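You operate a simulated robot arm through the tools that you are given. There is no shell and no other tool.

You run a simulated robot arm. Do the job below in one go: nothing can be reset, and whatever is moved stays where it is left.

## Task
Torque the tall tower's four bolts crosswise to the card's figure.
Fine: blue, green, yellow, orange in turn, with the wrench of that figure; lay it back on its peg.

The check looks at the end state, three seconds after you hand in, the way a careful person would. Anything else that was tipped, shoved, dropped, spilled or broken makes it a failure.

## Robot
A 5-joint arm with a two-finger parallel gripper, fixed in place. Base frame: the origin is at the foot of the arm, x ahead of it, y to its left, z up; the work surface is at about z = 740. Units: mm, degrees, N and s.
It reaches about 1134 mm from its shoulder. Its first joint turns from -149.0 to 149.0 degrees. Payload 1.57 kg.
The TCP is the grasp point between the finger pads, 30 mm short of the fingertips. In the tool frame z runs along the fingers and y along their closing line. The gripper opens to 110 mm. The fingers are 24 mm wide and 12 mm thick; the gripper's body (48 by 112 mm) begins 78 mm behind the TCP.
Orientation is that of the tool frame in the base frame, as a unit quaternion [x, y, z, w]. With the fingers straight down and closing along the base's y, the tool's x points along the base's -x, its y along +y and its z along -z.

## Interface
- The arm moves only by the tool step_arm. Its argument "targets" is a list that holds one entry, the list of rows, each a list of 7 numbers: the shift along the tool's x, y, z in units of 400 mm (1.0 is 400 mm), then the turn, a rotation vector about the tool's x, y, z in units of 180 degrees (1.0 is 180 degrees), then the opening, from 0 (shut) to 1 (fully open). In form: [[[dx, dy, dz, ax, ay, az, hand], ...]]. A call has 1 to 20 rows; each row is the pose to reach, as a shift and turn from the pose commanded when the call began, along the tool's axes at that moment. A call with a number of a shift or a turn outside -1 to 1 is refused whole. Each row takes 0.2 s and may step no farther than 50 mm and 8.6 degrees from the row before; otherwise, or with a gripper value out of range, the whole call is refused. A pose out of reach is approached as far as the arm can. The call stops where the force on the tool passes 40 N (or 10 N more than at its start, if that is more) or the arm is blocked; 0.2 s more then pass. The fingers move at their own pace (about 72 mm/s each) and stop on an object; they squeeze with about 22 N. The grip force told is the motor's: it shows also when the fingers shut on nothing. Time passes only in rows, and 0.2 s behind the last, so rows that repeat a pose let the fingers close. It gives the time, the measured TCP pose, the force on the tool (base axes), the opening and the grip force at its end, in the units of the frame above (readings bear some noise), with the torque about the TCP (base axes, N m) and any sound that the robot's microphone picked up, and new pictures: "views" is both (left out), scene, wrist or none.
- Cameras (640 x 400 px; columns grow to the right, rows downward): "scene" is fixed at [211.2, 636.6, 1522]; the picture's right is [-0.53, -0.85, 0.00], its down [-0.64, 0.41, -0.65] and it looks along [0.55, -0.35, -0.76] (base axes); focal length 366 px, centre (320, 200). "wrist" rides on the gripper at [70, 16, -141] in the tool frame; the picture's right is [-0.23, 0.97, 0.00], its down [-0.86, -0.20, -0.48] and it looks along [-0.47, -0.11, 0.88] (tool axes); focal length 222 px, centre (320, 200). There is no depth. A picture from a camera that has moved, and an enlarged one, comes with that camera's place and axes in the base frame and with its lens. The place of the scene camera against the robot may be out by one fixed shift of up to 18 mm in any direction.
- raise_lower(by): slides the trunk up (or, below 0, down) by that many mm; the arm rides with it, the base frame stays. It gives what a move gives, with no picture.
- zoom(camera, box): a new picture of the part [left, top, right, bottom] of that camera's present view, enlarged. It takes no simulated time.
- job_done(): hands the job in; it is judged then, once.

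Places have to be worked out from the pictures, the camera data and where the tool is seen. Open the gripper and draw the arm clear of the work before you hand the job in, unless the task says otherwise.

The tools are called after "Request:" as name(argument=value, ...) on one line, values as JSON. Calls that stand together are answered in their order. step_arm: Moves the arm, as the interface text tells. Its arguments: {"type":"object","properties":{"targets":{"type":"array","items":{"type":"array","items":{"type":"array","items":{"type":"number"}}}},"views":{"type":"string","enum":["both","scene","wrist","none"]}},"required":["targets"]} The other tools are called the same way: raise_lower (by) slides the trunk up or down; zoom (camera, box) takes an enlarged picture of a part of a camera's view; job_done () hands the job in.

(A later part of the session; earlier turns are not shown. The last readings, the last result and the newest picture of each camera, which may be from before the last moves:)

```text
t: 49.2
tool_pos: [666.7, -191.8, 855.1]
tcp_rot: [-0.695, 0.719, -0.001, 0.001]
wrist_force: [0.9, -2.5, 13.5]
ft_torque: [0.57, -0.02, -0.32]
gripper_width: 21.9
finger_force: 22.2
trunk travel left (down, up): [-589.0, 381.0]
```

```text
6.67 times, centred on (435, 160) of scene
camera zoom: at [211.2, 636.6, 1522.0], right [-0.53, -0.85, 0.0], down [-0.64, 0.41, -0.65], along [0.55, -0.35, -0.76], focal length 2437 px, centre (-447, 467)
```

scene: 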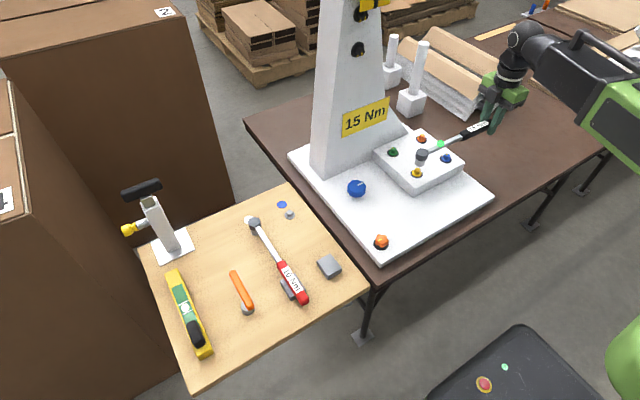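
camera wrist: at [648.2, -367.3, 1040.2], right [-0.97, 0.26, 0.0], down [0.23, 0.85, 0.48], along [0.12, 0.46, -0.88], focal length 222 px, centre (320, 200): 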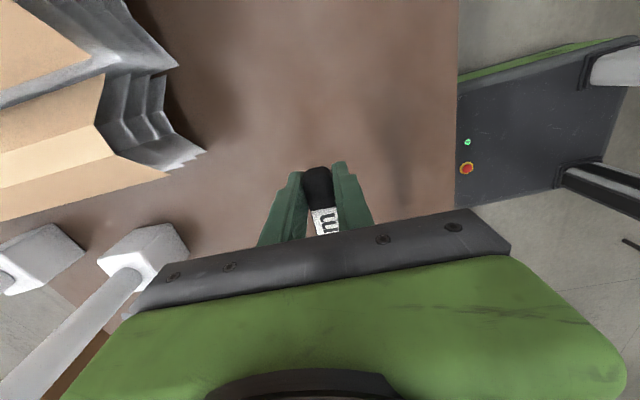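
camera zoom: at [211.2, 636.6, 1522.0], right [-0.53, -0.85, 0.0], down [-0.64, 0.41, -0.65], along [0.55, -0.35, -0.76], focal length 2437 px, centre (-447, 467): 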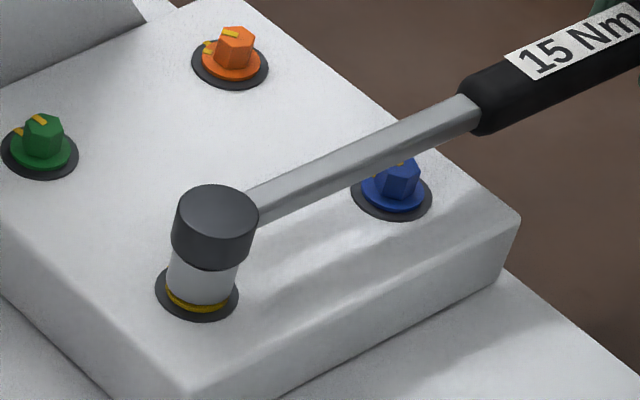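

Seated on yellow and the lamp is off. I'll ease up 1.5 mm and turn 24° clockwise, watching reach (radius stays ≥590 mm).

Request:
raise_lower(by=1.5)

Request:
step_arm(targets=[[[-0.00082, 0.03132, 0, 0, 0, 0.01667, 0], [-0.00328, 0.06256, 0, 0, 0, 0.03333, 0], [-0.00737, 0.09363, 0, 0, 0, 0.05, 0], [-0.01308, 0.12443, 0, 0, 0, 0.06667, 0], [-0.02039, 0.1549, 0, 0, 0, 0.08333, 0], [-0.02929, 0.18495, 0, 0, 0, 0.1, 0], [-0.03975, 0.21448, 0, 0, 0, 0.11667, 0], [-0.05174, 0.24343, 0, 0, 0, 0.13333, 0]]], views="none")

Request:
zoom(camera="scene", box=[395, 130, 475, 190])

```text
t: 49.7
tool_pos: [667.6, -190.4, 857.3]
tcp_rot: [-0.695, 0.719, 0.0, 0.0]
wrist_force: [0.8, -1.6, 1.6]
ft_torque: [-0.81, 0.06, -0.01]
gripper_width: 22.1
finger_force: 21.8
trunk travel left (down, up): [-590.0, 380.0]
```

```text
t: 51.5
tool_pos: [570.4, -165.8, 856.5]
tcp_rot: [-0.53, 0.848, 0.0, 0.001]
wrist_force: [-1.9, -4.7, 3.5]
ft_torque: [0.08, -0.21, -0.18]
gripper_width: 21.8
finger_force: 21.6
trunk travel left (down, up): [-590.0, 380.0]
```

```text
6.67 times, centred on (435, 160) of scene
camera zoom: at [211.2, 636.6, 1522.0], right [-0.53, -0.85, 0.0], down [-0.64, 0.41, -0.65], along [0.55, -0.35, -0.76], focal length 2437 px, centre (-447, 467)
```

zoom: 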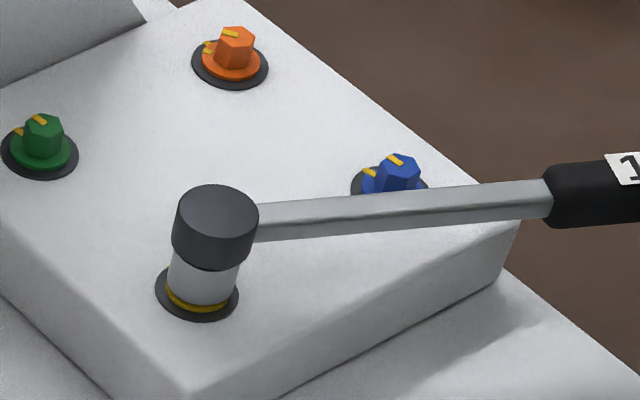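

At 24° the lamp is not lit yet, as expected. I'll turn another 3° (radius about 582 mm, still in reach).

Request:
step_arm(targets=[[[-0.00082, 0.03132, 0, 0, 0, 0.01667, 0], [-0.00082, 0.03132, 0, 0, 0, 0.01667, 0]]], views="none")

Request:
zoom(camera="scene", box=[395, 130, 475, 190])

```text
t: 52.1
tool_pos: [559.3, -160.4, 857.3]
tcp_rot: [-0.507, 0.862, -0.001, 0.0]
wrist_force: [0.7, 0.8, -2.4]
ft_torque: [-0.28, 0.16, -0.02]
gripper_width: 21.9
finger_force: 21.5
trunk travel left (down, up): [-590.0, 380.0]
```

```text
6.67 times, centred on (435, 160) of scene
camera zoom: at [211.2, 636.6, 1522.0], right [-0.53, -0.85, 0.0], down [-0.64, 0.41, -0.65], along [0.55, -0.35, -0.76], focal length 2437 px, centre (-447, 467)
```

zoom: 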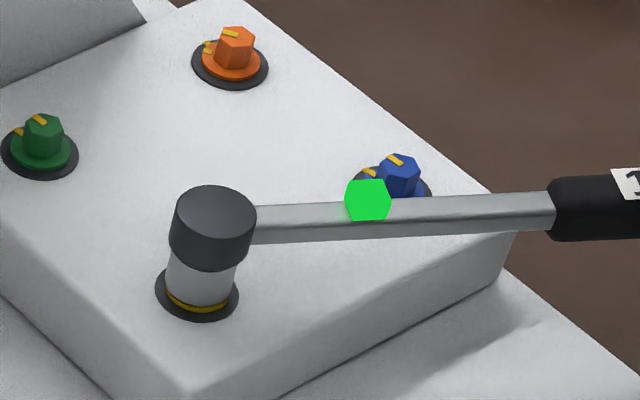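

The lamp lit at 27° for yellow. I'll lift straight off and check its marks.

Request:
raise_lower(by=35)

Request:
zoom(camera="scene", box=[395, 140, 443, 180])

```text
t: 52.9
tool_pos: [560.0, -159.7, 891.9]
tcp_rot: [-0.508, 0.861, 0.0, 0.0]
wrist_force: [0.2, 0.3, -2.6]
ft_torque: [-0.26, 0.15, -0.01]
gripper_width: 21.9
finger_force: 22.0
trunk travel left (down, up): [-625.0, 345.0]
```

```text
10.00 times, centred on (419, 160) of scene
camera zoom: at [211.2, 636.6, 1522.0], right [-0.53, -0.85, 0.0], down [-0.64, 0.41, -0.65], along [0.55, -0.35, -0.76], focal length 3655 px, centre (-670, 600)
```

zoom: 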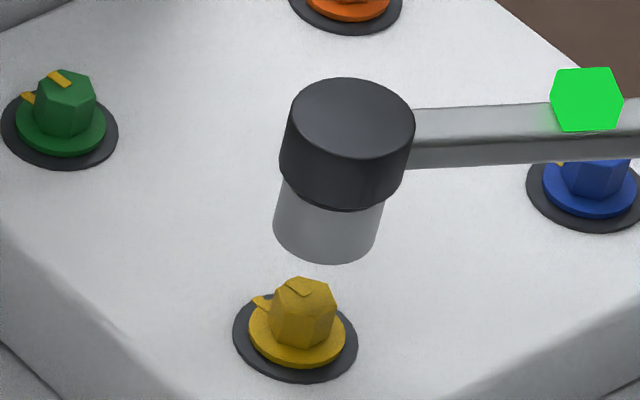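

Yellow's marks are aligned. Last is orange at (775, −61): TCP target (767, −300) with φ=268°, with the fingers about 35 mm clear of the profile stack's corner.

Request:
step_arm(targets=[[[0.0091, -0.1038, 0, 0, 0, -0.025, 0], [0.0183, -0.2075, 0, 0, 0, -0.05, 0], [0.0274, -0.3113, 0, 0, 0, -0.075, 0], [0.0365, -0.4151, 0, 0, 0, -0.1, 0], [0.0457, -0.5188, 0, 0, 0, -0.125, 0], [0.0548, -0.6226, 0, 0, 0, -0.15, 0], [0.0548, -0.6226, 0, 0, 0, -0.15, 0]]], views="scene")

Request:
zoom(camera="scene", box=[397, 110, 445, 150])

```text
t: 54.5
tool_pos: [767.0, -300.2, 891.3]
tcp_rot: [-0.695, 0.719, 0.0, 0.0]
wrist_force: [-0.4, -0.2, -3.3]
ft_torque: [-0.31, 0.01, 0.02]
gripper_width: 21.4
finger_force: 22.5
trunk travel left (down, up): [-625.0, 345.0]
```

scene: 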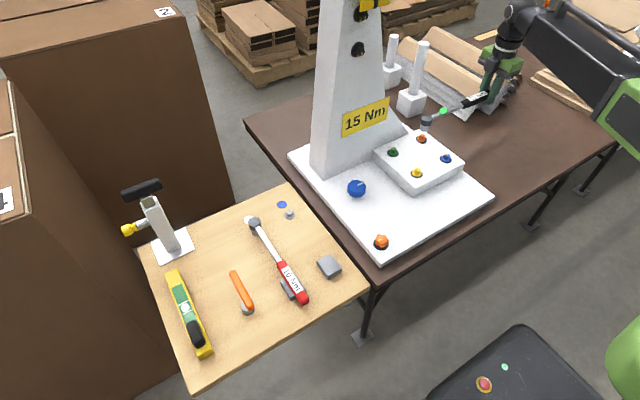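

```text
10.00 times, centred on (421, 130) of scene
camera zoom: at [211.2, 636.6, 1522.0], right [-0.53, -0.85, 0.0], down [-0.64, 0.41, -0.65], along [0.55, -0.35, -0.76], focal length 3655 px, centre (-690, 900)
```

zoom: 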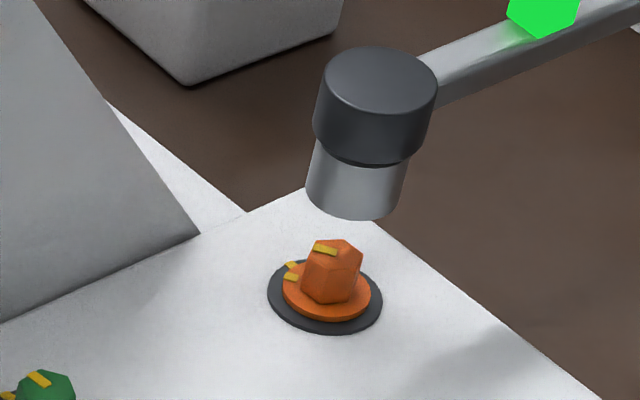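

The socket lines up with orange laterally. I'll lower 22 mm to the same hover level as before and compare.

Request:
raise_lower(by=-22)

Request:
zoom(camera="scene", box=[397, 110, 445, 150])

```text
t: 55.1
tool_pos: [765.3, -298.3, 869.5]
tcp_rot: [-0.695, 0.719, 0.0, 0.001]
wrist_force: [0.1, 0.0, -3.7]
ft_torque: [-0.29, 0.06, -0.02]
gripper_width: 21.7
finger_force: 22.4
trunk travel left (down, up): [-603.0, 367.0]
```

```text
10.00 times, centred on (421, 130) of scene
camera zoom: at [211.2, 636.6, 1522.0], right [-0.53, -0.85, 0.0], down [-0.64, 0.41, -0.65], along [0.55, -0.35, -0.76], focal length 3655 px, centre (-690, 900)
```

zoom: 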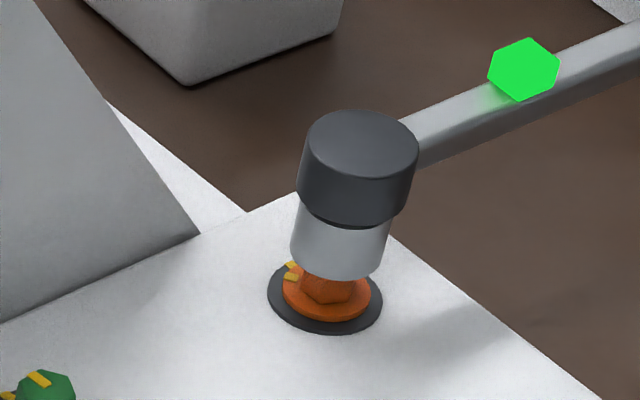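

The socket looks about 1 mm short toward the camera, consistent with the measured TCP. I'll trim (+0.7, −0.9) mm and keep lowering.

Request:
step_arm(targets=[[[0.0022, -0.0018, 0, 0, 0, 0, 0], [0.0022, -0.0018, 0, 0, 0, 0, 0]]], views="none")

Request:
raise_lower(by=-5)

Request:
raise_lower(by=-4)

Request:
zoom(camera="scene", box=[397, 110, 445, 150])

```text
t: 55.7
tool_pos: [766.4, -299.8, 869.3]
tcp_rot: [-0.695, 0.719, 0.0, 0.0]
wrist_force: [0.2, 0.2, -3.1]
ft_torque: [-0.35, 0.03, -0.02]
gripper_width: 21.7
finger_force: 22.1
trunk travel left (down, up): [-603.0, 367.0]
```

```text
t: 56.3
tool_pos: [768.0, -299.6, 865.2]
tcp_rot: [-0.695, 0.719, 0.0, 0.0]
wrist_force: [-0.6, -0.9, -2.4]
ft_torque: [-0.33, 0.0, 0.0]
gripper_width: 21.9
finger_force: 21.7
trunk travel left (down, up): [-598.0, 372.0]
```

```text
t: 56.8
tool_pos: [768.0, -301.2, 861.5]
tcp_rot: [-0.695, 0.719, 0.0, 0.0]
wrist_force: [-0.2, -0.6, -3.0]
ft_torque: [-0.28, 0.01, 0.01]
gripper_width: 22.0
finger_force: 22.0
trunk travel left (down, up): [-594.0, 376.0]
```

```text
10.00 times, centred on (421, 130) of scene
camera zoom: at [211.2, 636.6, 1522.0], right [-0.53, -0.85, 0.0], down [-0.64, 0.41, -0.65], along [0.55, -0.35, -0.76], focal length 3655 px, centre (-690, 900)
```

zoom: 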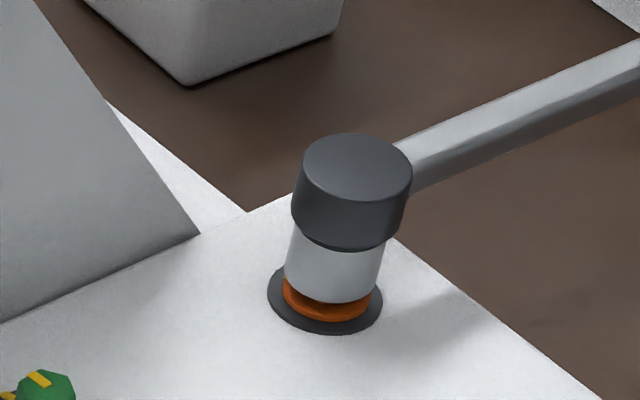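

The socket is over orange's hex with no contact, and the lamp is off. I'll finish lowering to the flange.

Request:
raise_lower(by=-3.5)

Request:
raise_lower(by=-1.5)

Request:
zoom(camera="scene", box=[397, 100, 477, 160])

```text
t: 57.3
tool_pos: [766.2, -299.7, 857.2]
tcp_rot: [-0.695, 0.719, 0.0, 0.001]
wrist_force: [0.6, -1.2, 0.7]
ft_torque: [0.23, -0.01, -0.18]
gripper_width: 21.8
finger_force: 22.1
trunk travel left (down, up): [-591.0, 379.0]
```

```text
t: 57.9
tool_pos: [766.8, -301.6, 857.3]
tcp_rot: [-0.695, 0.719, -0.001, 0.001]
wrist_force: [1.7, -3.3, 11.3]
ft_torque: [0.56, -0.05, -0.3]
gripper_width: 21.9
finger_force: 22.1
trunk travel left (down, up): [-589.0, 381.0]
```

```text
6.67 times, centred on (437, 130) of scene
camera zoom: at [211.2, 636.6, 1522.0], right [-0.53, -0.85, 0.0], down [-0.64, 0.41, -0.65], along [0.55, -0.35, -0.76], focal length 2437 px, centre (-460, 667)
```

zoom: 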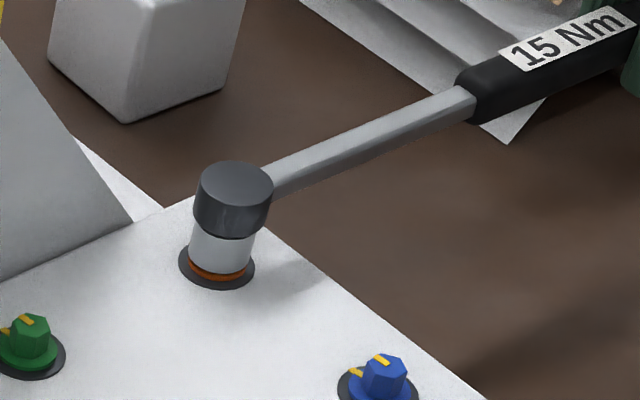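

Seated on orange, just as on the others. I'll ease up 1.5 mm and turn 24° clockwise.

Request:
raise_lower(by=1.5)

Request:
step_arm(targets=[[[-0.00082, 0.03132, 0, 0, 0, 0.01667, 0], [-0.00328, 0.06256, 0, 0, 0, 0.03333, 0], [-0.00737, 0.09363, 0, 0, 0, 0.05, 0], [-0.01308, 0.12443, 0, 0, 0, 0.06667, 0], [-0.02039, 0.1549, 0, 0, 0, 0.08333, 0], [-0.02929, 0.18495, 0, 0, 0, 0.1, 0], [-0.03975, 0.21448, 0, 0, 0, 0.11667, 0], [-0.05174, 0.24343, 0, 0, 0, 0.13333, 0]]], views="none")

Request:
zoom(camera="scene", box=[397, 100, 477, 160])

```text
t: 58.4
tool_pos: [767.3, -300.8, 856.9]
tcp_rot: [-0.694, 0.72, 0.0, 0.0]
wrist_force: [-0.6, -0.8, -0.1]
ft_torque: [-0.81, 0.06, 0.04]
gripper_width: 22.1
finger_force: 22.3
trunk travel left (down, up): [-591.0, 379.0]
```

```text
t: 60.2
tool_pos: [671.0, -277.2, 857.1]
tcp_rot: [-0.529, 0.848, 0.0, -0.001]
wrist_force: [-2.2, -4.4, 1.4]
ft_torque: [-0.07, -0.09, -0.14]
gripper_width: 21.8
finger_force: 22.0
trunk travel left (down, up): [-591.0, 379.0]
```

```text
6.67 times, centred on (437, 130) of scene
camera zoom: at [211.2, 636.6, 1522.0], right [-0.53, -0.85, 0.0], down [-0.64, 0.41, -0.65], along [0.55, -0.35, -0.76], focal length 2437 px, centre (-460, 667)
```

zoom: 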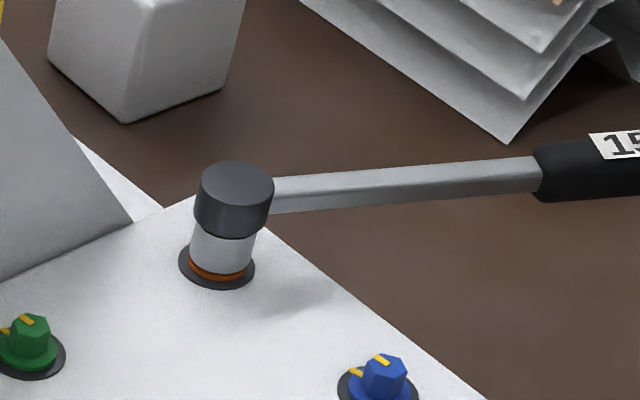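

At 24° the lamp isn't lit yet, as before. I'll turn 3° more.

Request:
step_arm(targets=[[[-0.00082, 0.03132, 0, 0, 0, 0.01667, 0], [-0.00082, 0.03132, 0, 0, 0, 0.01667, 0]]], views="none")

Request:
zoom(camera="scene", box=[397, 100, 477, 160])

```text
t: 60.8
tool_pos: [658.4, -270.8, 856.9]
tcp_rot: [-0.507, 0.862, 0.0, 0.0]
wrist_force: [0.0, -0.5, -2.3]
ft_torque: [-0.26, 0.17, 0.0]
gripper_width: 21.8
finger_force: 22.4
trunk travel left (down, up): [-591.0, 379.0]
```

```text
6.67 times, centred on (437, 130) of scene
camera zoom: at [211.2, 636.6, 1522.0], right [-0.53, -0.85, 0.0], down [-0.64, 0.41, -0.65], along [0.55, -0.35, -0.76], focal length 2437 px, centre (-460, 667)
```

zoom: 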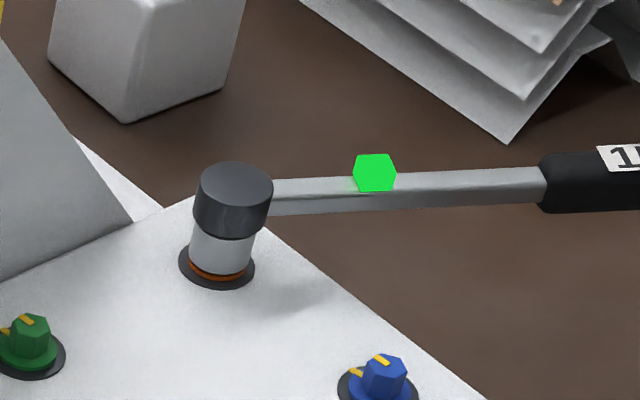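

The lamp lit for orange as well. I'll lift off higher (45 mm) for the trip back and check all four bolts' marks.

Request:
raise_lower(by=45)

Request:
zoom(camera="scene", box=[375, 115, 471, 185])

Request:
zoom(camera="scene", box=[397, 110, 445, 150])

```text
t: 61.6
tool_pos: [660.1, -271.5, 903.0]
tcp_rot: [-0.507, 0.862, 0.0, 0.0]
wrist_force: [0.2, -0.2, -2.6]
ft_torque: [-0.29, 0.17, 0.01]
gripper_width: 21.9
finger_force: 22.0
trunk travel left (down, up): [-636.0, 334.0]
```

```text
5.71 times, centred on (423, 150) of scene
camera zoom: at [211.2, 636.6, 1522.0], right [-0.53, -0.85, 0.0], down [-0.64, 0.41, -0.65], along [0.55, -0.35, -0.76], focal length 2088 px, centre (-269, 486)
```

zoom: 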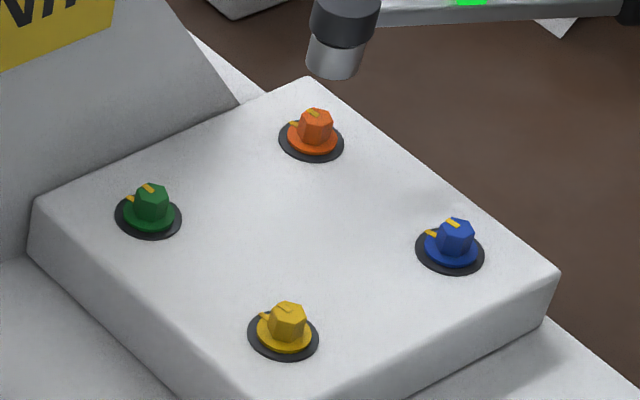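

```text
10.00 times, centred on (421, 130) of scene
camera zoom: at [211.2, 636.6, 1522.0], right [-0.53, -0.85, 0.0], down [-0.64, 0.41, -0.65], along [0.55, -0.35, -0.76], focal length 3655 px, centre (-690, 900)
```

zoom: 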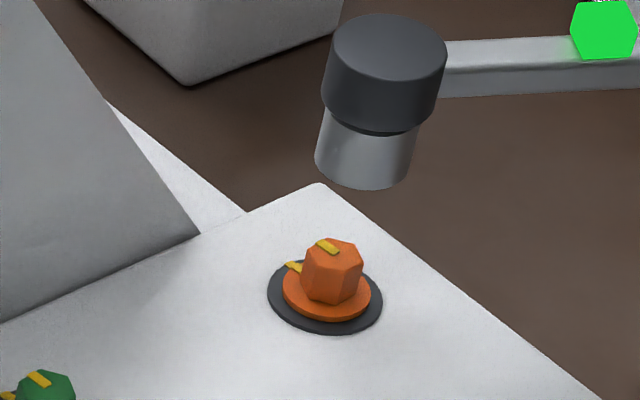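

All four bolts' marks now line up with their washers. I'll return along the same path: first swing back to φ=268° in place, then translate toward the wooden board.

Request:
step_arm(targets=[[[0, 0, 0, 0, 0, -0.0375, 0], [0, 0, 0, 0, 0, -0.075, 0], [0, 0, 0, 0, 0, -0.1125, 0], [0, 0, 0, 0, 0, -0.15, 0], [0, 0, 0, 0, 0, -0.15, 0]]], views="none")

Request:
step_arm(targets=[[[-0.1121, 0.0229, 0, 0, 0, 0, 0], [-0.2242, 0.0459, 0, 0, 0, 0, 0], [-0.3363, 0.0688, 0, 0, 0, 0, 0], [-0.4484, 0.0917, 0, 0, 0, 0, 0], [-0.5605, 0.1146, 0, 0, 0, 0, 0], [-0.6726, 0.1376, 0, 0, 0, 0, 0], [-0.7847, 0.1605, 0, 0, 0, 0, 0], [-0.7847, 0.1605, 0, 0, 0, 0, 0]]], views="scene")

```text
t: 62.8
tool_pos: [658.8, -271.3, 902.6]
tcp_rot: [-0.695, 0.719, 0.001, 0.0]
wrist_force: [-0.5, 0.1, -2.2]
ft_torque: [-0.33, 0.02, -0.02]
gripper_width: 22.0
finger_force: 21.9
trunk travel left (down, up): [-636.0, 334.0]
```

```text
t: 64.6
tool_pos: [606.7, 45.8, 902.2]
tcp_rot: [-0.695, 0.719, -0.001, -0.001]
wrist_force: [0.3, -0.9, -3.1]
ft_torque: [-0.32, 0.0, 0.03]
gripper_width: 21.9
finger_force: 21.7
trunk travel left (down, up): [-636.0, 334.0]
```

scene: 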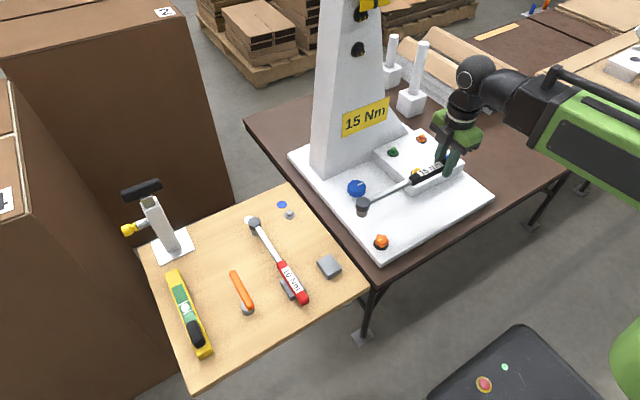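

On track at (606, 45). I'll continue to (546, 390) above the cradle and then turn the wrench back 88° clockwise to line up with its peg.

Request:
step_arm(targets=[[[-0.107, 0.0225, 0, 0, 0, 0, 0], [-0.2142, 0.045, 0, 0, 0, 0, 0], [-0.3213, 0.0675, 0, 0, 0, 0, 0], [-0.4284, 0.09, 0, 0, 0, 0, 0], [-0.5355, 0.1125, 0, 0, 0, 0, 0], [-0.6426, 0.135, 0, 0, 0, 0, 0], [-0.7497, 0.1575, 0, 0, 0, 0, 0], [-0.8568, 0.18, 0, 0, 0, 0, 0], [-0.8568, 0.18, 0, 0, 0, 0, 0]]], views="none")

Request:
step_arm(targets=[[[0, 0, 0, 0, 0, 0.044, 0], [0, 0, 0, 0, 0, 0.088, 0], [0, 0, 0, 0, 0, 0.132, 0], [0, 0, 0, 0, 0, 0.176, 0], [0, 0, 0, 0, 0, 0.22, 0], [0, 0, 0, 0, 0, 0.264, 0], [0, 0, 0, 0, 0, 0.308, 0], [0, 0, 0, 0, 0, 0.352, 0], [0, 0, 0, 0, 0, 0.396, 0], [0, 0, 0, 0, 0, 0.44, 0], [0, 0, 0, 0, 0, 0.484, 0], [0, 0, 0, 0, 0, 0.489, 0], [0, 0, 0, 0, 0, 0.489, 0]]], views="both")

Request:
zoom(camera="scene", box=[255, 155, 351, 225])

```text
t: 66.6
tool_pos: [544.8, 390.7, 901.9]
tcp_rot: [-0.695, 0.719, -0.001, 0.0]
wrist_force: [0.2, 1.0, -3.8]
ft_torque: [-0.33, 0.0, 0.0]
gripper_width: 21.8
finger_force: 21.8
trunk travel left (down, up): [-636.0, 334.0]
```

```text
t: 69.4
tool_pos: [545.9, 390.4, 903.3]
tcp_rot: [0.001, 1.0, 0.0, 0.001]
wrist_force: [-0.5, -0.7, -3.9]
ft_torque: [0.02, 0.29, -0.02]
gripper_width: 21.8
finger_force: 22.1
trunk travel left (down, up): [-636.0, 334.0]
camera wrist: at [476.8, 406.1, 1043.2], right [0.23, 0.97, 0.0], down [0.85, -0.2, 0.48], along [0.47, -0.11, -0.88], focal length 222 px, centre (320, 200)
```

scene: 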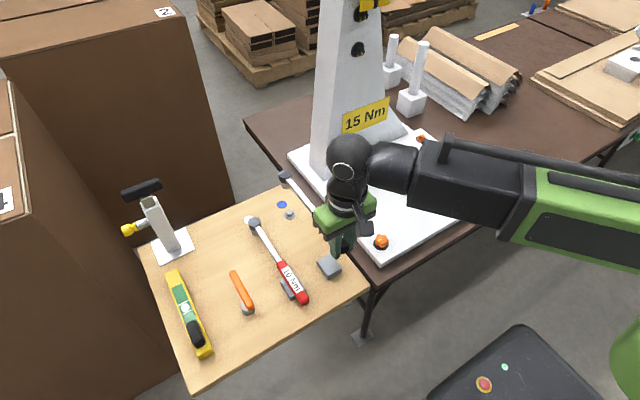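
wrist: 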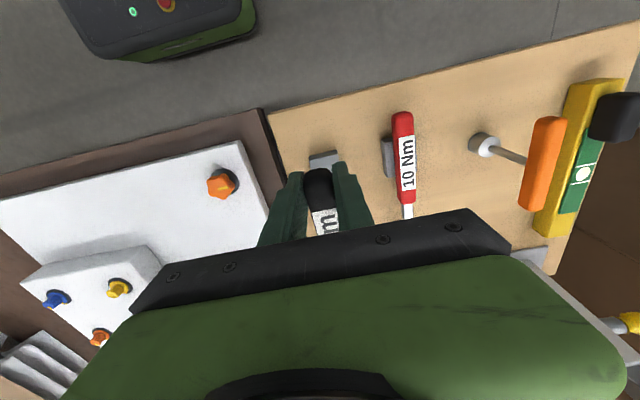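

```text
5.71 times, centred on (303, 190) of scene
camera zoom: at [211.2, 636.6, 1522.0], right [-0.53, -0.85, 0.0], down [-0.64, 0.41, -0.65], along [0.55, -0.35, -0.76], focal length 2088 px, centre (417, 257)
```

zoom: 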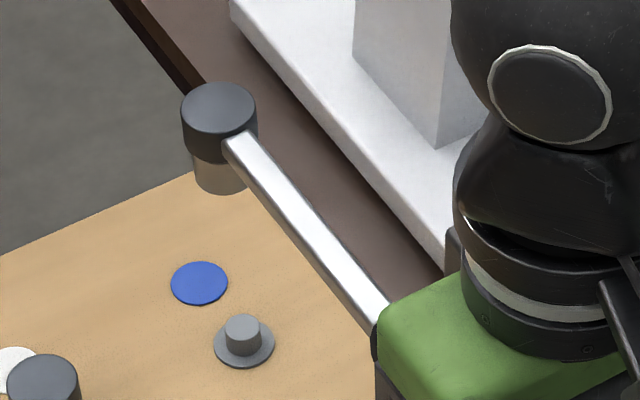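

The wrench is lined up with its cradle again at TCP (545.9, 390.4), the same as at pick-up. I'll lower to the same level as my earlier reference picture (z≈819) and compare head and peg.

Request:
raise_lower(by=-83)

Request:
zoom(camera="scene", box=[265, 185, 315, 235])

```text
t: 70.6
tool_pos: [545.7, 391.2, 819.5]
tcp_rot: [0.0, 1.0, 0.0, 0.0]
wrist_force: [0.3, 0.7, -3.9]
ft_torque: [0.02, 0.29, 0.0]
gripper_width: 22.0
finger_force: 22.2
trunk travel left (down, up): [-553.0, 417.0]
```

```text
8.00 times, centred on (290, 210) of scene
camera zoom: at [211.2, 636.6, 1522.0], right [-0.53, -0.85, 0.0], down [-0.64, 0.41, -0.65], along [0.55, -0.35, -0.76], focal length 2924 px, centre (560, 120)
```

zoom: 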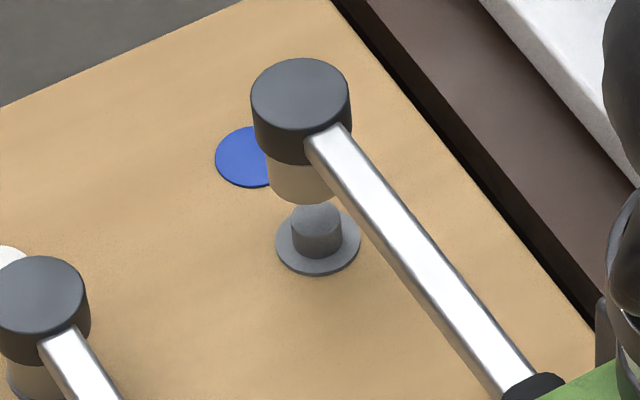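

The head sits about 1 mm further left in the picture and slightly lower than at pick-up, likely about 3 mm of droop. I'll trim (−0.6, −1.0) mm and lower 14 mm to check against the peg post.

Request:
step_arm(targets=[[[0.0015, -0.0025, 0, 0, 0, 0, 0], [0.0015, -0.0025, 0, 0, 0, 0, 0]]], views="wrist")

Request:
raise_lower(by=-14)

Request:
zoom(camera="scene", box=[270, 190, 310, 225])

Request:
zoom(camera="wrist", box=[260, 130, 380, 240])

```text
t: 71.2
tool_pos: [546.0, 389.1, 819.0]
tcp_rot: [0.0, 1.0, 0.001, 0.0]
wrist_force: [0.7, -0.7, -3.3]
ft_torque: [-0.01, 0.29, -0.02]
gripper_width: 21.8
finger_force: 21.5
trunk travel left (down, up): [-553.0, 417.0]
camera wrist: at [476.4, 405.0, 960.3], right [0.23, 0.97, 0.0], down [0.86, -0.2, 0.48], along [0.47, -0.11, -0.88], focal length 222 px, centre (320, 200)
```

wrist: 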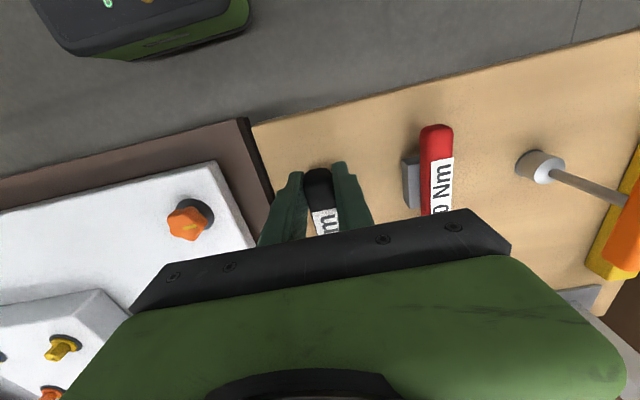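

```text
t: 71.8
tool_pos: [545.1, 389.7, 805.3]
tcp_rot: [0.0, 1.0, 0.0, 0.0]
wrist_force: [-0.3, 0.5, -3.3]
ft_torque: [-0.04, 0.33, 0.02]
gripper_width: 21.8
finger_force: 21.9
trunk travel left (down, up): [-539.0, 431.0]
```

```text
11.43 times, centred on (290, 208) of scene
camera zoom: at [211.2, 636.6, 1522.0], right [-0.53, -0.85, 0.0], down [-0.64, 0.41, -0.65], along [0.55, -0.35, -0.76], focal length 4177 px, centre (663, 114)
```

zoom: 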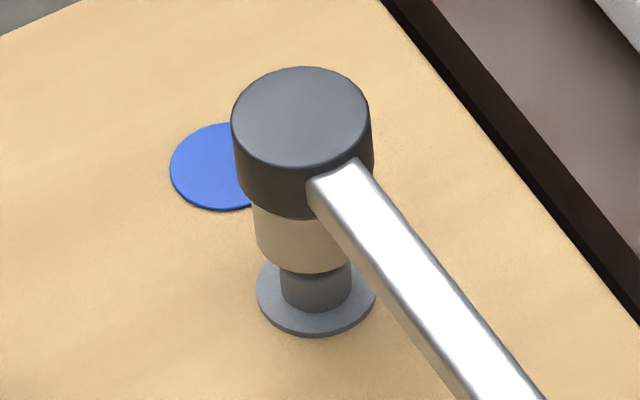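

```text
3.64 times, centred on (320, 185) of wrist
camera zoom: at [476.4, 405.0, 946.2], right [0.23, 0.97, 0.0], down [0.86, -0.2, 0.48], along [0.47, -0.11, -0.88], focal length 808 px, centre (320, 254)
```

zoom: 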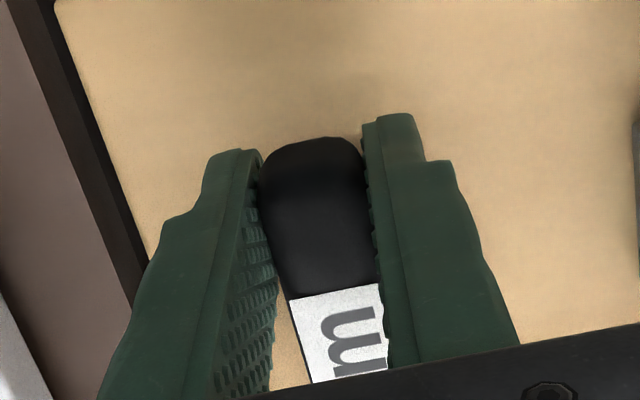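

The socket is over the post, aligned to well under 1 mm laterally. I'll lower onto the peg in small steps, watching the force.

Request:
raise_lower(by=-6)

Request:
zoom(camera="scene", box=[270, 190, 310, 225])

```text
t: 72.4
tool_pos: [545.5, 388.7, 799.1]
tcp_rot: [0.0, 1.0, 0.0, 0.0]
wrist_force: [-0.8, -1.2, -3.6]
ft_torque: [0.01, 0.32, -0.03]
gripper_width: 21.9
finger_force: 21.8
trunk travel left (down, up): [-533.0, 437.0]
```

```text
11.43 times, centred on (290, 208) of scene
camera zoom: at [211.2, 636.6, 1522.0], right [-0.53, -0.85, 0.0], down [-0.64, 0.41, -0.65], along [0.55, -0.35, -0.76], focal length 4177 px, centre (663, 114)
```

zoom: 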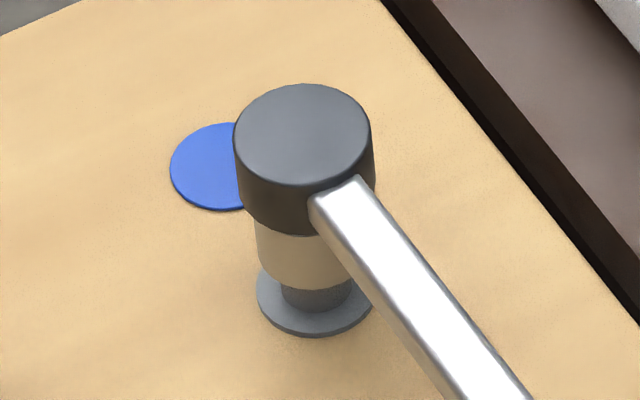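

The socket bottom looks about 1–2 mm left of the post in the picture while the head top is on-axis (a slight roll). I'll shift 0.7 mm to the right and lower 4 mm more.

Request:
step_arm(targets=[[[0.0008, -0.0016, 0, 0, 0, 0, 0], [0.0008, -0.0016, 0, 0, 0, 0, 0]]], views="none")

Request:
raise_lower(by=-4)

Request:
zoom(camera="scene", box=[270, 190, 310, 225])

```text
t: 73.0
tool_pos: [544.7, 388.0, 799.2]
tcp_rot: [0.0, 1.0, 0.0, 0.0]
wrist_force: [0.4, 0.8, -3.5]
ft_torque: [0.0, 0.3, -0.02]
gripper_width: 21.7
finger_force: 21.7
trunk travel left (down, up): [-533.0, 437.0]
```

```text
t: 73.5
tool_pos: [543.9, 388.2, 796.0]
tcp_rot: [0.0, 1.0, 0.0, 0.0]
wrist_force: [-0.5, 0.4, -2.4]
ft_torque: [-0.02, 0.32, 0.03]
gripper_width: 21.5
finger_force: 21.9
trunk travel left (down, up): [-529.0, 441.0]
```

```text
11.43 times, centred on (290, 208) of scene
camera zoom: at [211.2, 636.6, 1522.0], right [-0.53, -0.85, 0.0], down [-0.64, 0.41, -0.65], along [0.55, -0.35, -0.76], focal length 4177 px, centre (663, 114)
```

zoom: 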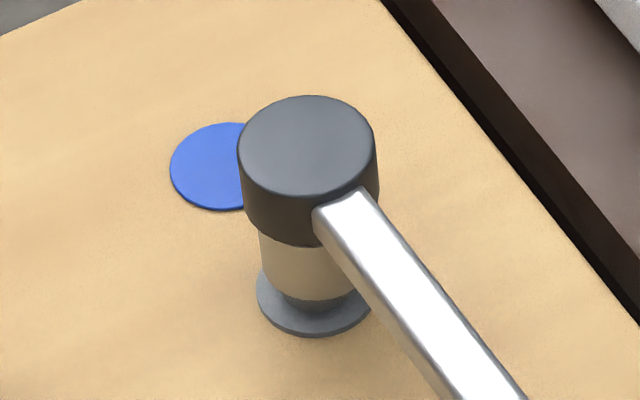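

The socket bottom is now well centred over the post with no contact force. Lowering another 4 mm.

Request:
raise_lower(by=-4)

Request:
zoom(camera="scene", box=[270, 190, 310, 225])

```text
t: 74.1
tool_pos: [544.8, 389.6, 791.6]
tcp_rot: [0.0, 1.0, 0.0, 0.001]
wrist_force: [-0.4, 0.7, -2.6]
ft_torque: [0.0, 0.29, 0.01]
gripper_width: 22.0
finger_force: 22.5
trunk travel left (down, up): [-525.0, 445.0]
```

```text
11.43 times, centred on (290, 208) of scene
camera zoom: at [211.2, 636.6, 1522.0], right [-0.53, -0.85, 0.0], down [-0.64, 0.41, -0.65], along [0.55, -0.35, -0.76], focal length 4177 px, centre (663, 114)
```

zoom: 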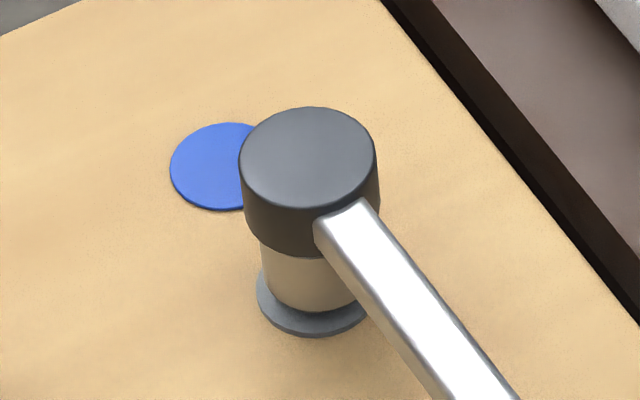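

Still free and the socket is sliding down around the post. Another 3 mm.

Request:
raise_lower(by=-3)

Request:
raise_lower(by=-2.5)

Request:
zoom(camera="scene", box=[270, 190, 310, 225])

```text
t: 74.6
tool_pos: [545.0, 389.3, 788.3]
tcp_rot: [0.0, 1.0, -0.001, -0.001]
wrist_force: [-0.1, -1.1, -3.3]
ft_torque: [-0.02, 0.35, 0.0]
gripper_width: 21.9
finger_force: 22.0
trunk travel left (down, up): [-522.0, 448.0]
```

```text
t: 75.1
tool_pos: [544.8, 388.6, 784.3]
tcp_rot: [0.0, 1.0, -0.001, 0.001]
wrist_force: [0.2, -0.7, -3.1]
ft_torque: [-0.01, 0.32, 0.02]
gripper_width: 21.9
finger_force: 21.8
trunk travel left (down, up): [-519.0, 451.0]
```

```text
11.43 times, centred on (290, 208) of scene
camera zoom: at [211.2, 636.6, 1522.0], right [-0.53, -0.85, 0.0], down [-0.64, 0.41, -0.65], along [0.55, -0.35, -0.76], focal length 4177 px, centre (663, 114)
```

zoom: 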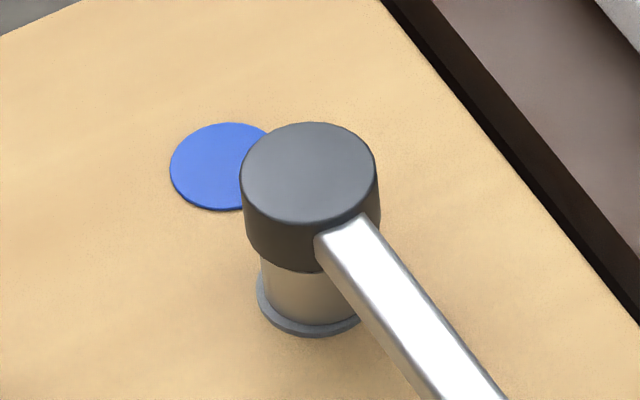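

No contact yet; the pick-up level was trunk −513 (z≈779.5), 6 mm lower. I'll continue 2 mm at a time.

Request:
raise_lower(by=-2)

Request:
raise_lower(by=-2)

Request:
zoom(camera="scene", box=[260, 185, 380, 285])

```text
t: 75.6
tool_pos: [544.3, 388.6, 784.9]
tcp_rot: [0.0, 1.0, 0.0, 0.0]
wrist_force: [-0.2, 0.4, 0.4]
ft_torque: [0.01, -0.66, 0.08]
gripper_width: 21.9
finger_force: 22.0
trunk travel left (down, up): [-517.0, 453.0]
```

```text
t: 76.1
tool_pos: [545.5, 388.3, 783.0]
tcp_rot: [0.0, 1.0, 0.0, 0.0]
wrist_force: [-0.1, 1.6, 0.5]
ft_torque: [0.06, -0.43, 0.26]
gripper_width: 22.1
finger_force: 21.9
trunk travel left (down, up): [-515.0, 455.0]
```

```text
4.00 times, centred on (320, 235) of scene
camera zoom: at [211.2, 636.6, 1522.0], right [-0.53, -0.85, 0.0], down [-0.64, 0.41, -0.65], along [0.55, -0.35, -0.76], focal length 1462 px, centre (320, 60)
```

zoom: 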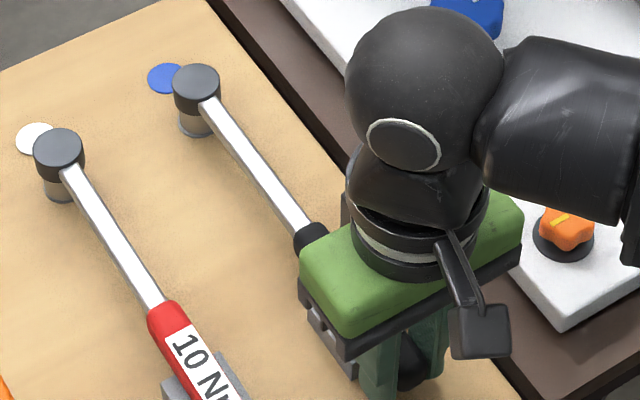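

The socket now rests on the peg's flange (moment reversed, about +3.5 N). I'll lower the last 2 mm so the handle rests in its cradle.

Request:
raise_lower(by=-1)

Request:
raise_lower(by=-1)

```text
t: 76.7
tool_pos: [545.5, 389.2, 781.2]
tcp_rot: [0.0, 1.0, -0.001, 0.0]
wrist_force: [-0.8, 0.1, 0.7]
ft_torque: [0.03, -0.67, 0.16]
gripper_width: 21.9
finger_force: 22.1
trunk travel left (down, up): [-514.0, 456.0]
```

```text
t: 77.2
tool_pos: [543.9, 389.1, 780.3]
tcp_rot: [-0.001, 1.0, 0.001, 0.0]
wrist_force: [-0.8, 9.5, 16.1]
ft_torque: [-0.06, 0.57, 0.15]
gripper_width: 22.3
finger_force: 21.7
trunk travel left (down, up): [-513.0, 457.0]
```

The handle has met the cradle with a 9.5 N push toward +y, since I'm about 1 mm off its groove. I'll shift +1.2 mm in y to relieve it before letting go.

Request:
step_arm(targets=[[[0, 0.0015, 0, 0, 0, 0, 0], [0, 0.003, 0, 0, 0, 0, 0], [0, 0.003, 0, 0, 0, 0, 0]]], views="both")

```text
t: 78.0
tool_pos: [545.3, 390.1, 779.9]
tcp_rot: [0.0, 1.0, 0.0, -0.001]
wrist_force: [-5.5, 2.9, 11.7]
ft_torque: [0.01, 0.0, 0.15]
gripper_width: 21.7
finger_force: 22.3
trunk travel left (down, up): [-513.0, 457.0]
camera wrist: at [475.0, 405.2, 921.6], right [0.23, 0.97, 0.0], down [0.85, -0.2, 0.48], along [0.47, -0.11, -0.88], focal length 222 px, centre (320, 200)
```

scene: 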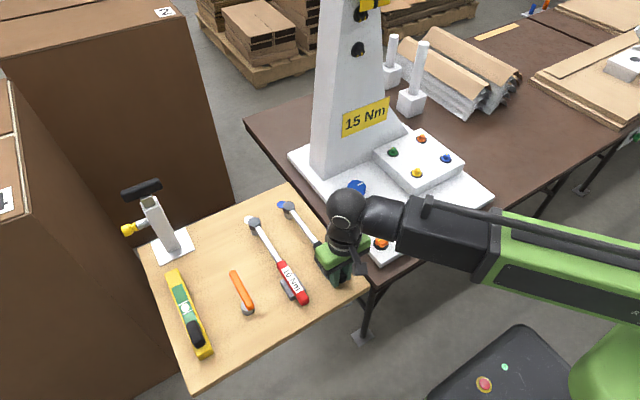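
wrist: 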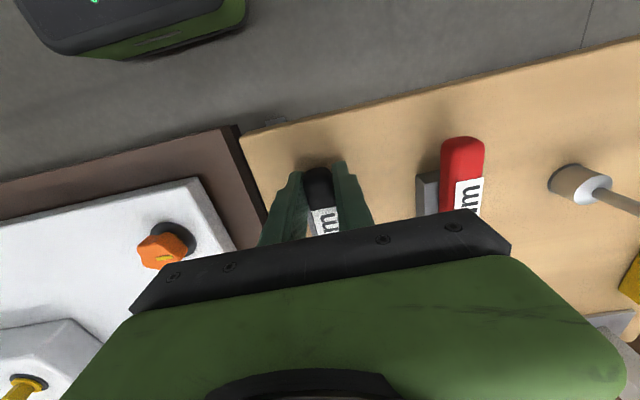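

The side force has eased to 3 N. I'll relieve 0.8 mm of downward push, check the reading, then open the fingers gently.

Request:
raise_lower(by=0.8)

Request:
step_arm(targets=[[[0, 0, 0, 0, 0, 0, 0.22], [0, 0, 0, 0, 0, 0, 0.25], [0, 0, 0, 0, 0, 0, 0.3], [0, 0, 0, 0, 0, 0, 0.4], [0, 0, 0, 0, 0, 0, 0.5], [0, 0, 0, 0, 0, 0, 0.5]]], views="both")

Request:
zoom(camera="scene", box=[260, 185, 380, 285])

Request:
zoom(camera="wrist", box=[220, 100, 440, 240])

```text
t: 78.5
tool_pos: [543.8, 389.6, 780.2]
tcp_rot: [0.0, 1.0, 0.001, 0.001]
wrist_force: [-9.7, 2.0, 0.5]
ft_torque: [-0.02, 0.31, -0.16]
gripper_width: 21.8
finger_force: 22.2
trunk travel left (down, up): [-514.0, 456.0]
```

```text
t: 79.9
tool_pos: [545.2, 388.8, 781.1]
tcp_rot: [0.0, 1.0, 0.0, 0.0]
wrist_force: [0.4, 0.1, 0.1]
ft_torque: [0.01, 0.0, 0.01]
gripper_width: 54.8
finger_force: 0.0
trunk travel left (down, up): [-514.0, 456.0]
camera wrist: at [476.1, 405.5, 921.7], right [0.23, 0.97, 0.0], down [0.85, -0.2, 0.48], along [0.47, -0.11, -0.88], focal length 222 px, centre (320, 200)
```

scene: 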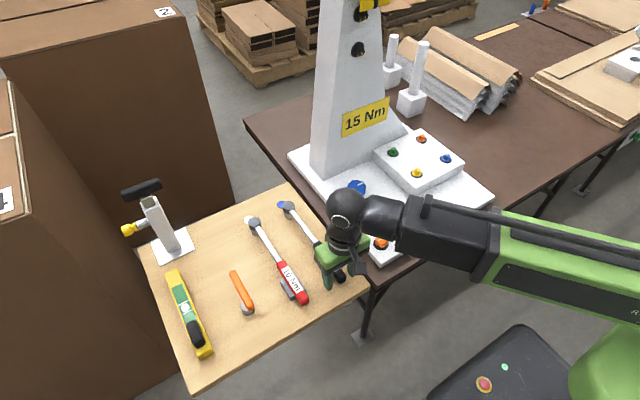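
wrist: 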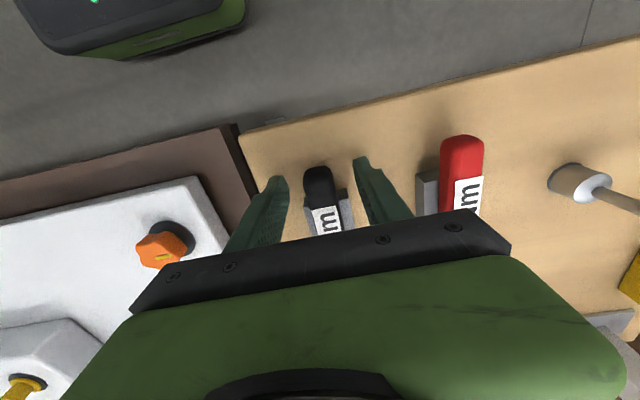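

```text
4.00 times, centred on (320, 235) of scene
camera zoom: at [211.2, 636.6, 1522.0], right [-0.53, -0.85, 0.0], down [-0.64, 0.41, -0.65], along [0.55, -0.35, -0.76], focal length 1462 px, centre (320, 60)
```

zoom: 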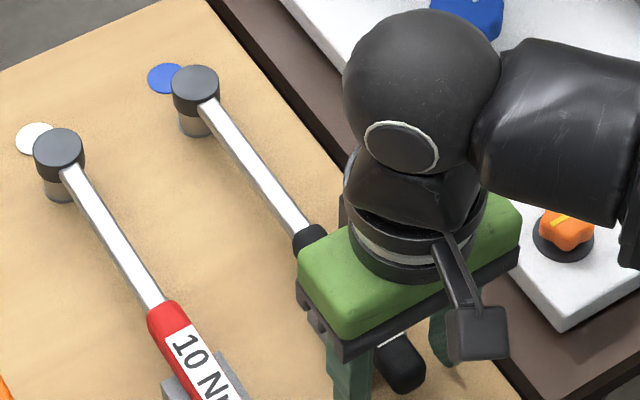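

```text
2.86 times, centred on (330, 170) of wrist
camera zoom: at [476.1, 405.5, 921.7], right [0.23, 0.97, 0.0], down [0.85, -0.2, 0.48], along [0.47, -0.11, -0.88], focal length 635 px, centre (291, 286)
```

zoom: 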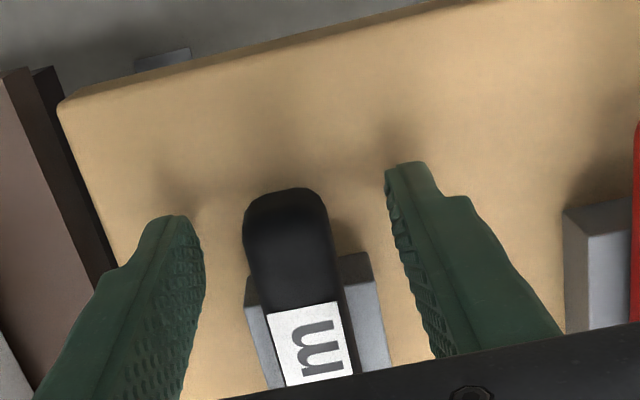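

Released cleanly with zero force; the wrench lies in its cradle and on the peg. I'll raise the open hand straight up and inspect.

Request:
raise_lower(by=30)

Request:
raise_lower(by=190)

Request:
step_arm(targets=[[[0, 0, 0, 0, 0, 0, 0.5], [0, 0, 0, 0, 0, 0, 0.5]]], views="both")

Request:
zoom(camera="scene", box=[240, 185, 360, 285])

```text
t: 80.6
tool_pos: [544.8, 388.6, 810.2]
tcp_rot: [0.0, 1.0, 0.0, 0.0]
wrist_force: [0.1, -0.4, 1.7]
ft_torque: [-0.01, -0.01, -0.03]
gripper_width: 55.1
finger_force: 0.0
trunk travel left (down, up): [-544.0, 426.0]
```

```text
t: 82.7
tool_pos: [545.0, 389.6, 1001.4]
tcp_rot: [0.0, 1.0, 0.0, 0.0]
wrist_force: [-0.8, 0.5, 0.1]
ft_torque: [0.01, 0.0, 0.03]
gripper_width: 55.2
finger_force: 0.0
trunk travel left (down, up): [-734.0, 236.0]
```

```text
t: 83.3
tool_pos: [545.3, 388.6, 1001.1]
tcp_rot: [0.001, 1.0, 0.001, 0.001]
wrist_force: [-0.1, 0.0, -0.7]
ft_torque: [-0.03, -0.02, 0.0]
gripper_width: 54.9
finger_force: 0.2
trunk travel left (down, up): [-734.0, 236.0]
camera wrist: at [476.1, 405.5, 1141.7], right [0.23, 0.97, 0.0], down [0.85, -0.2, 0.48], along [0.47, -0.11, -0.88], focal length 222 px, centre (320, 200)
```

scene: 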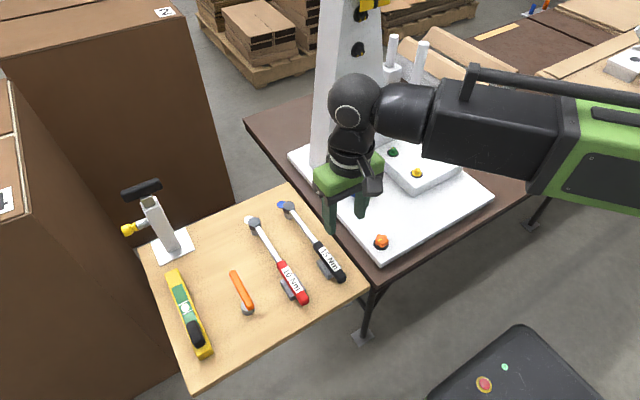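
wrist: 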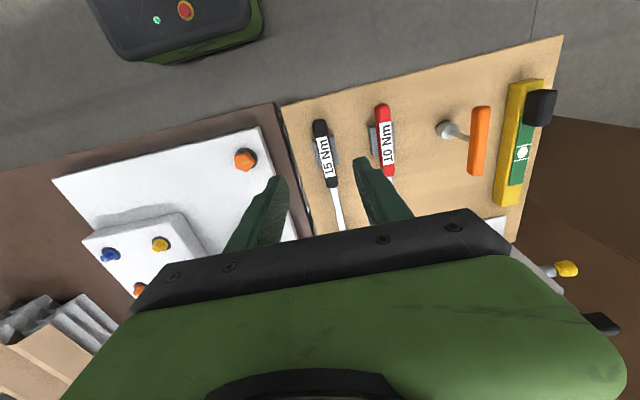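

```text
4.00 times, centred on (300, 235) of scene
camera zoom: at [211.2, 636.6, 1522.0], right [-0.53, -0.85, 0.0], down [-0.64, 0.41, -0.65], along [0.55, -0.35, -0.76], focal length 1462 px, centre (400, 60)
```

zoom: 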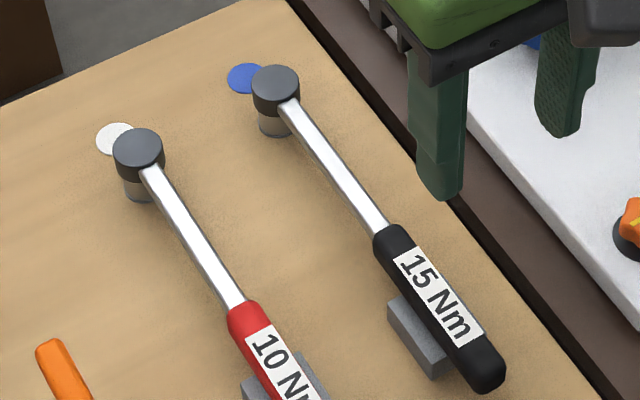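

The 15 Nm wrench lies where it was, on its peg and in its cradle. I'll enlarge its head to confirm it's fully seated, then raise the hand to the starting height.

Request:
zoom(camera="scene", box=[265, 190, 315, 230])

Request:
zoom(camera="wrist", box=[260, 90, 420, 240])

Request:
raise_lower(by=103)

```text
10.00 times, centred on (290, 210) of scene
camera zoom: at [211.2, 636.6, 1522.0], right [-0.53, -0.85, 0.0], down [-0.64, 0.41, -0.65], along [0.55, -0.35, -0.76], focal length 3655 px, centre (620, 100)
```

zoom: 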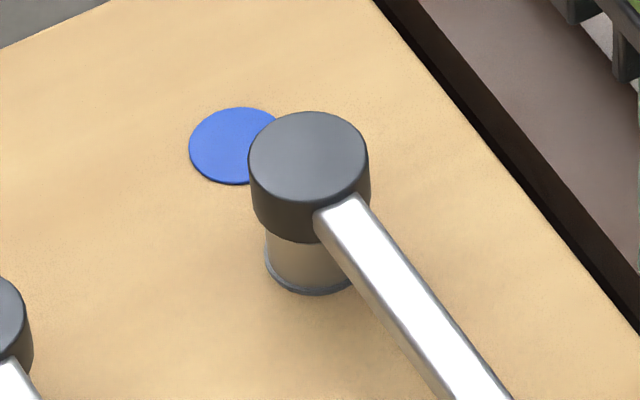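

```text
2.67 times, centred on (340, 165) of wrist
camera zoom: at [476.1, 405.5, 1141.7], right [0.23, 0.97, 0.0], down [0.85, -0.2, 0.48], along [0.47, -0.11, -0.88], focal length 592 px, centre (267, 293)
```

zoom: 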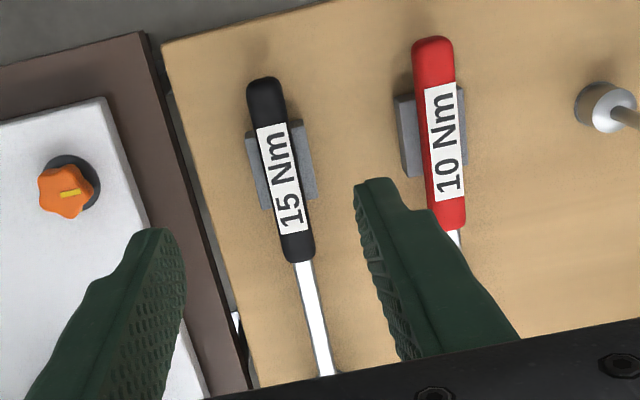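

```text
t: 84.7
tool_pos: [544.9, 389.4, 1103.5]
tcp_rot: [0.0, 1.0, 0.0, 0.0]
wrist_force: [0.0, -0.5, -0.4]
ft_torque: [-0.02, 0.01, 0.01]
gripper_width: 54.9
finger_force: 0.1
trunk travel left (down, up): [-837.0, 133.0]
```

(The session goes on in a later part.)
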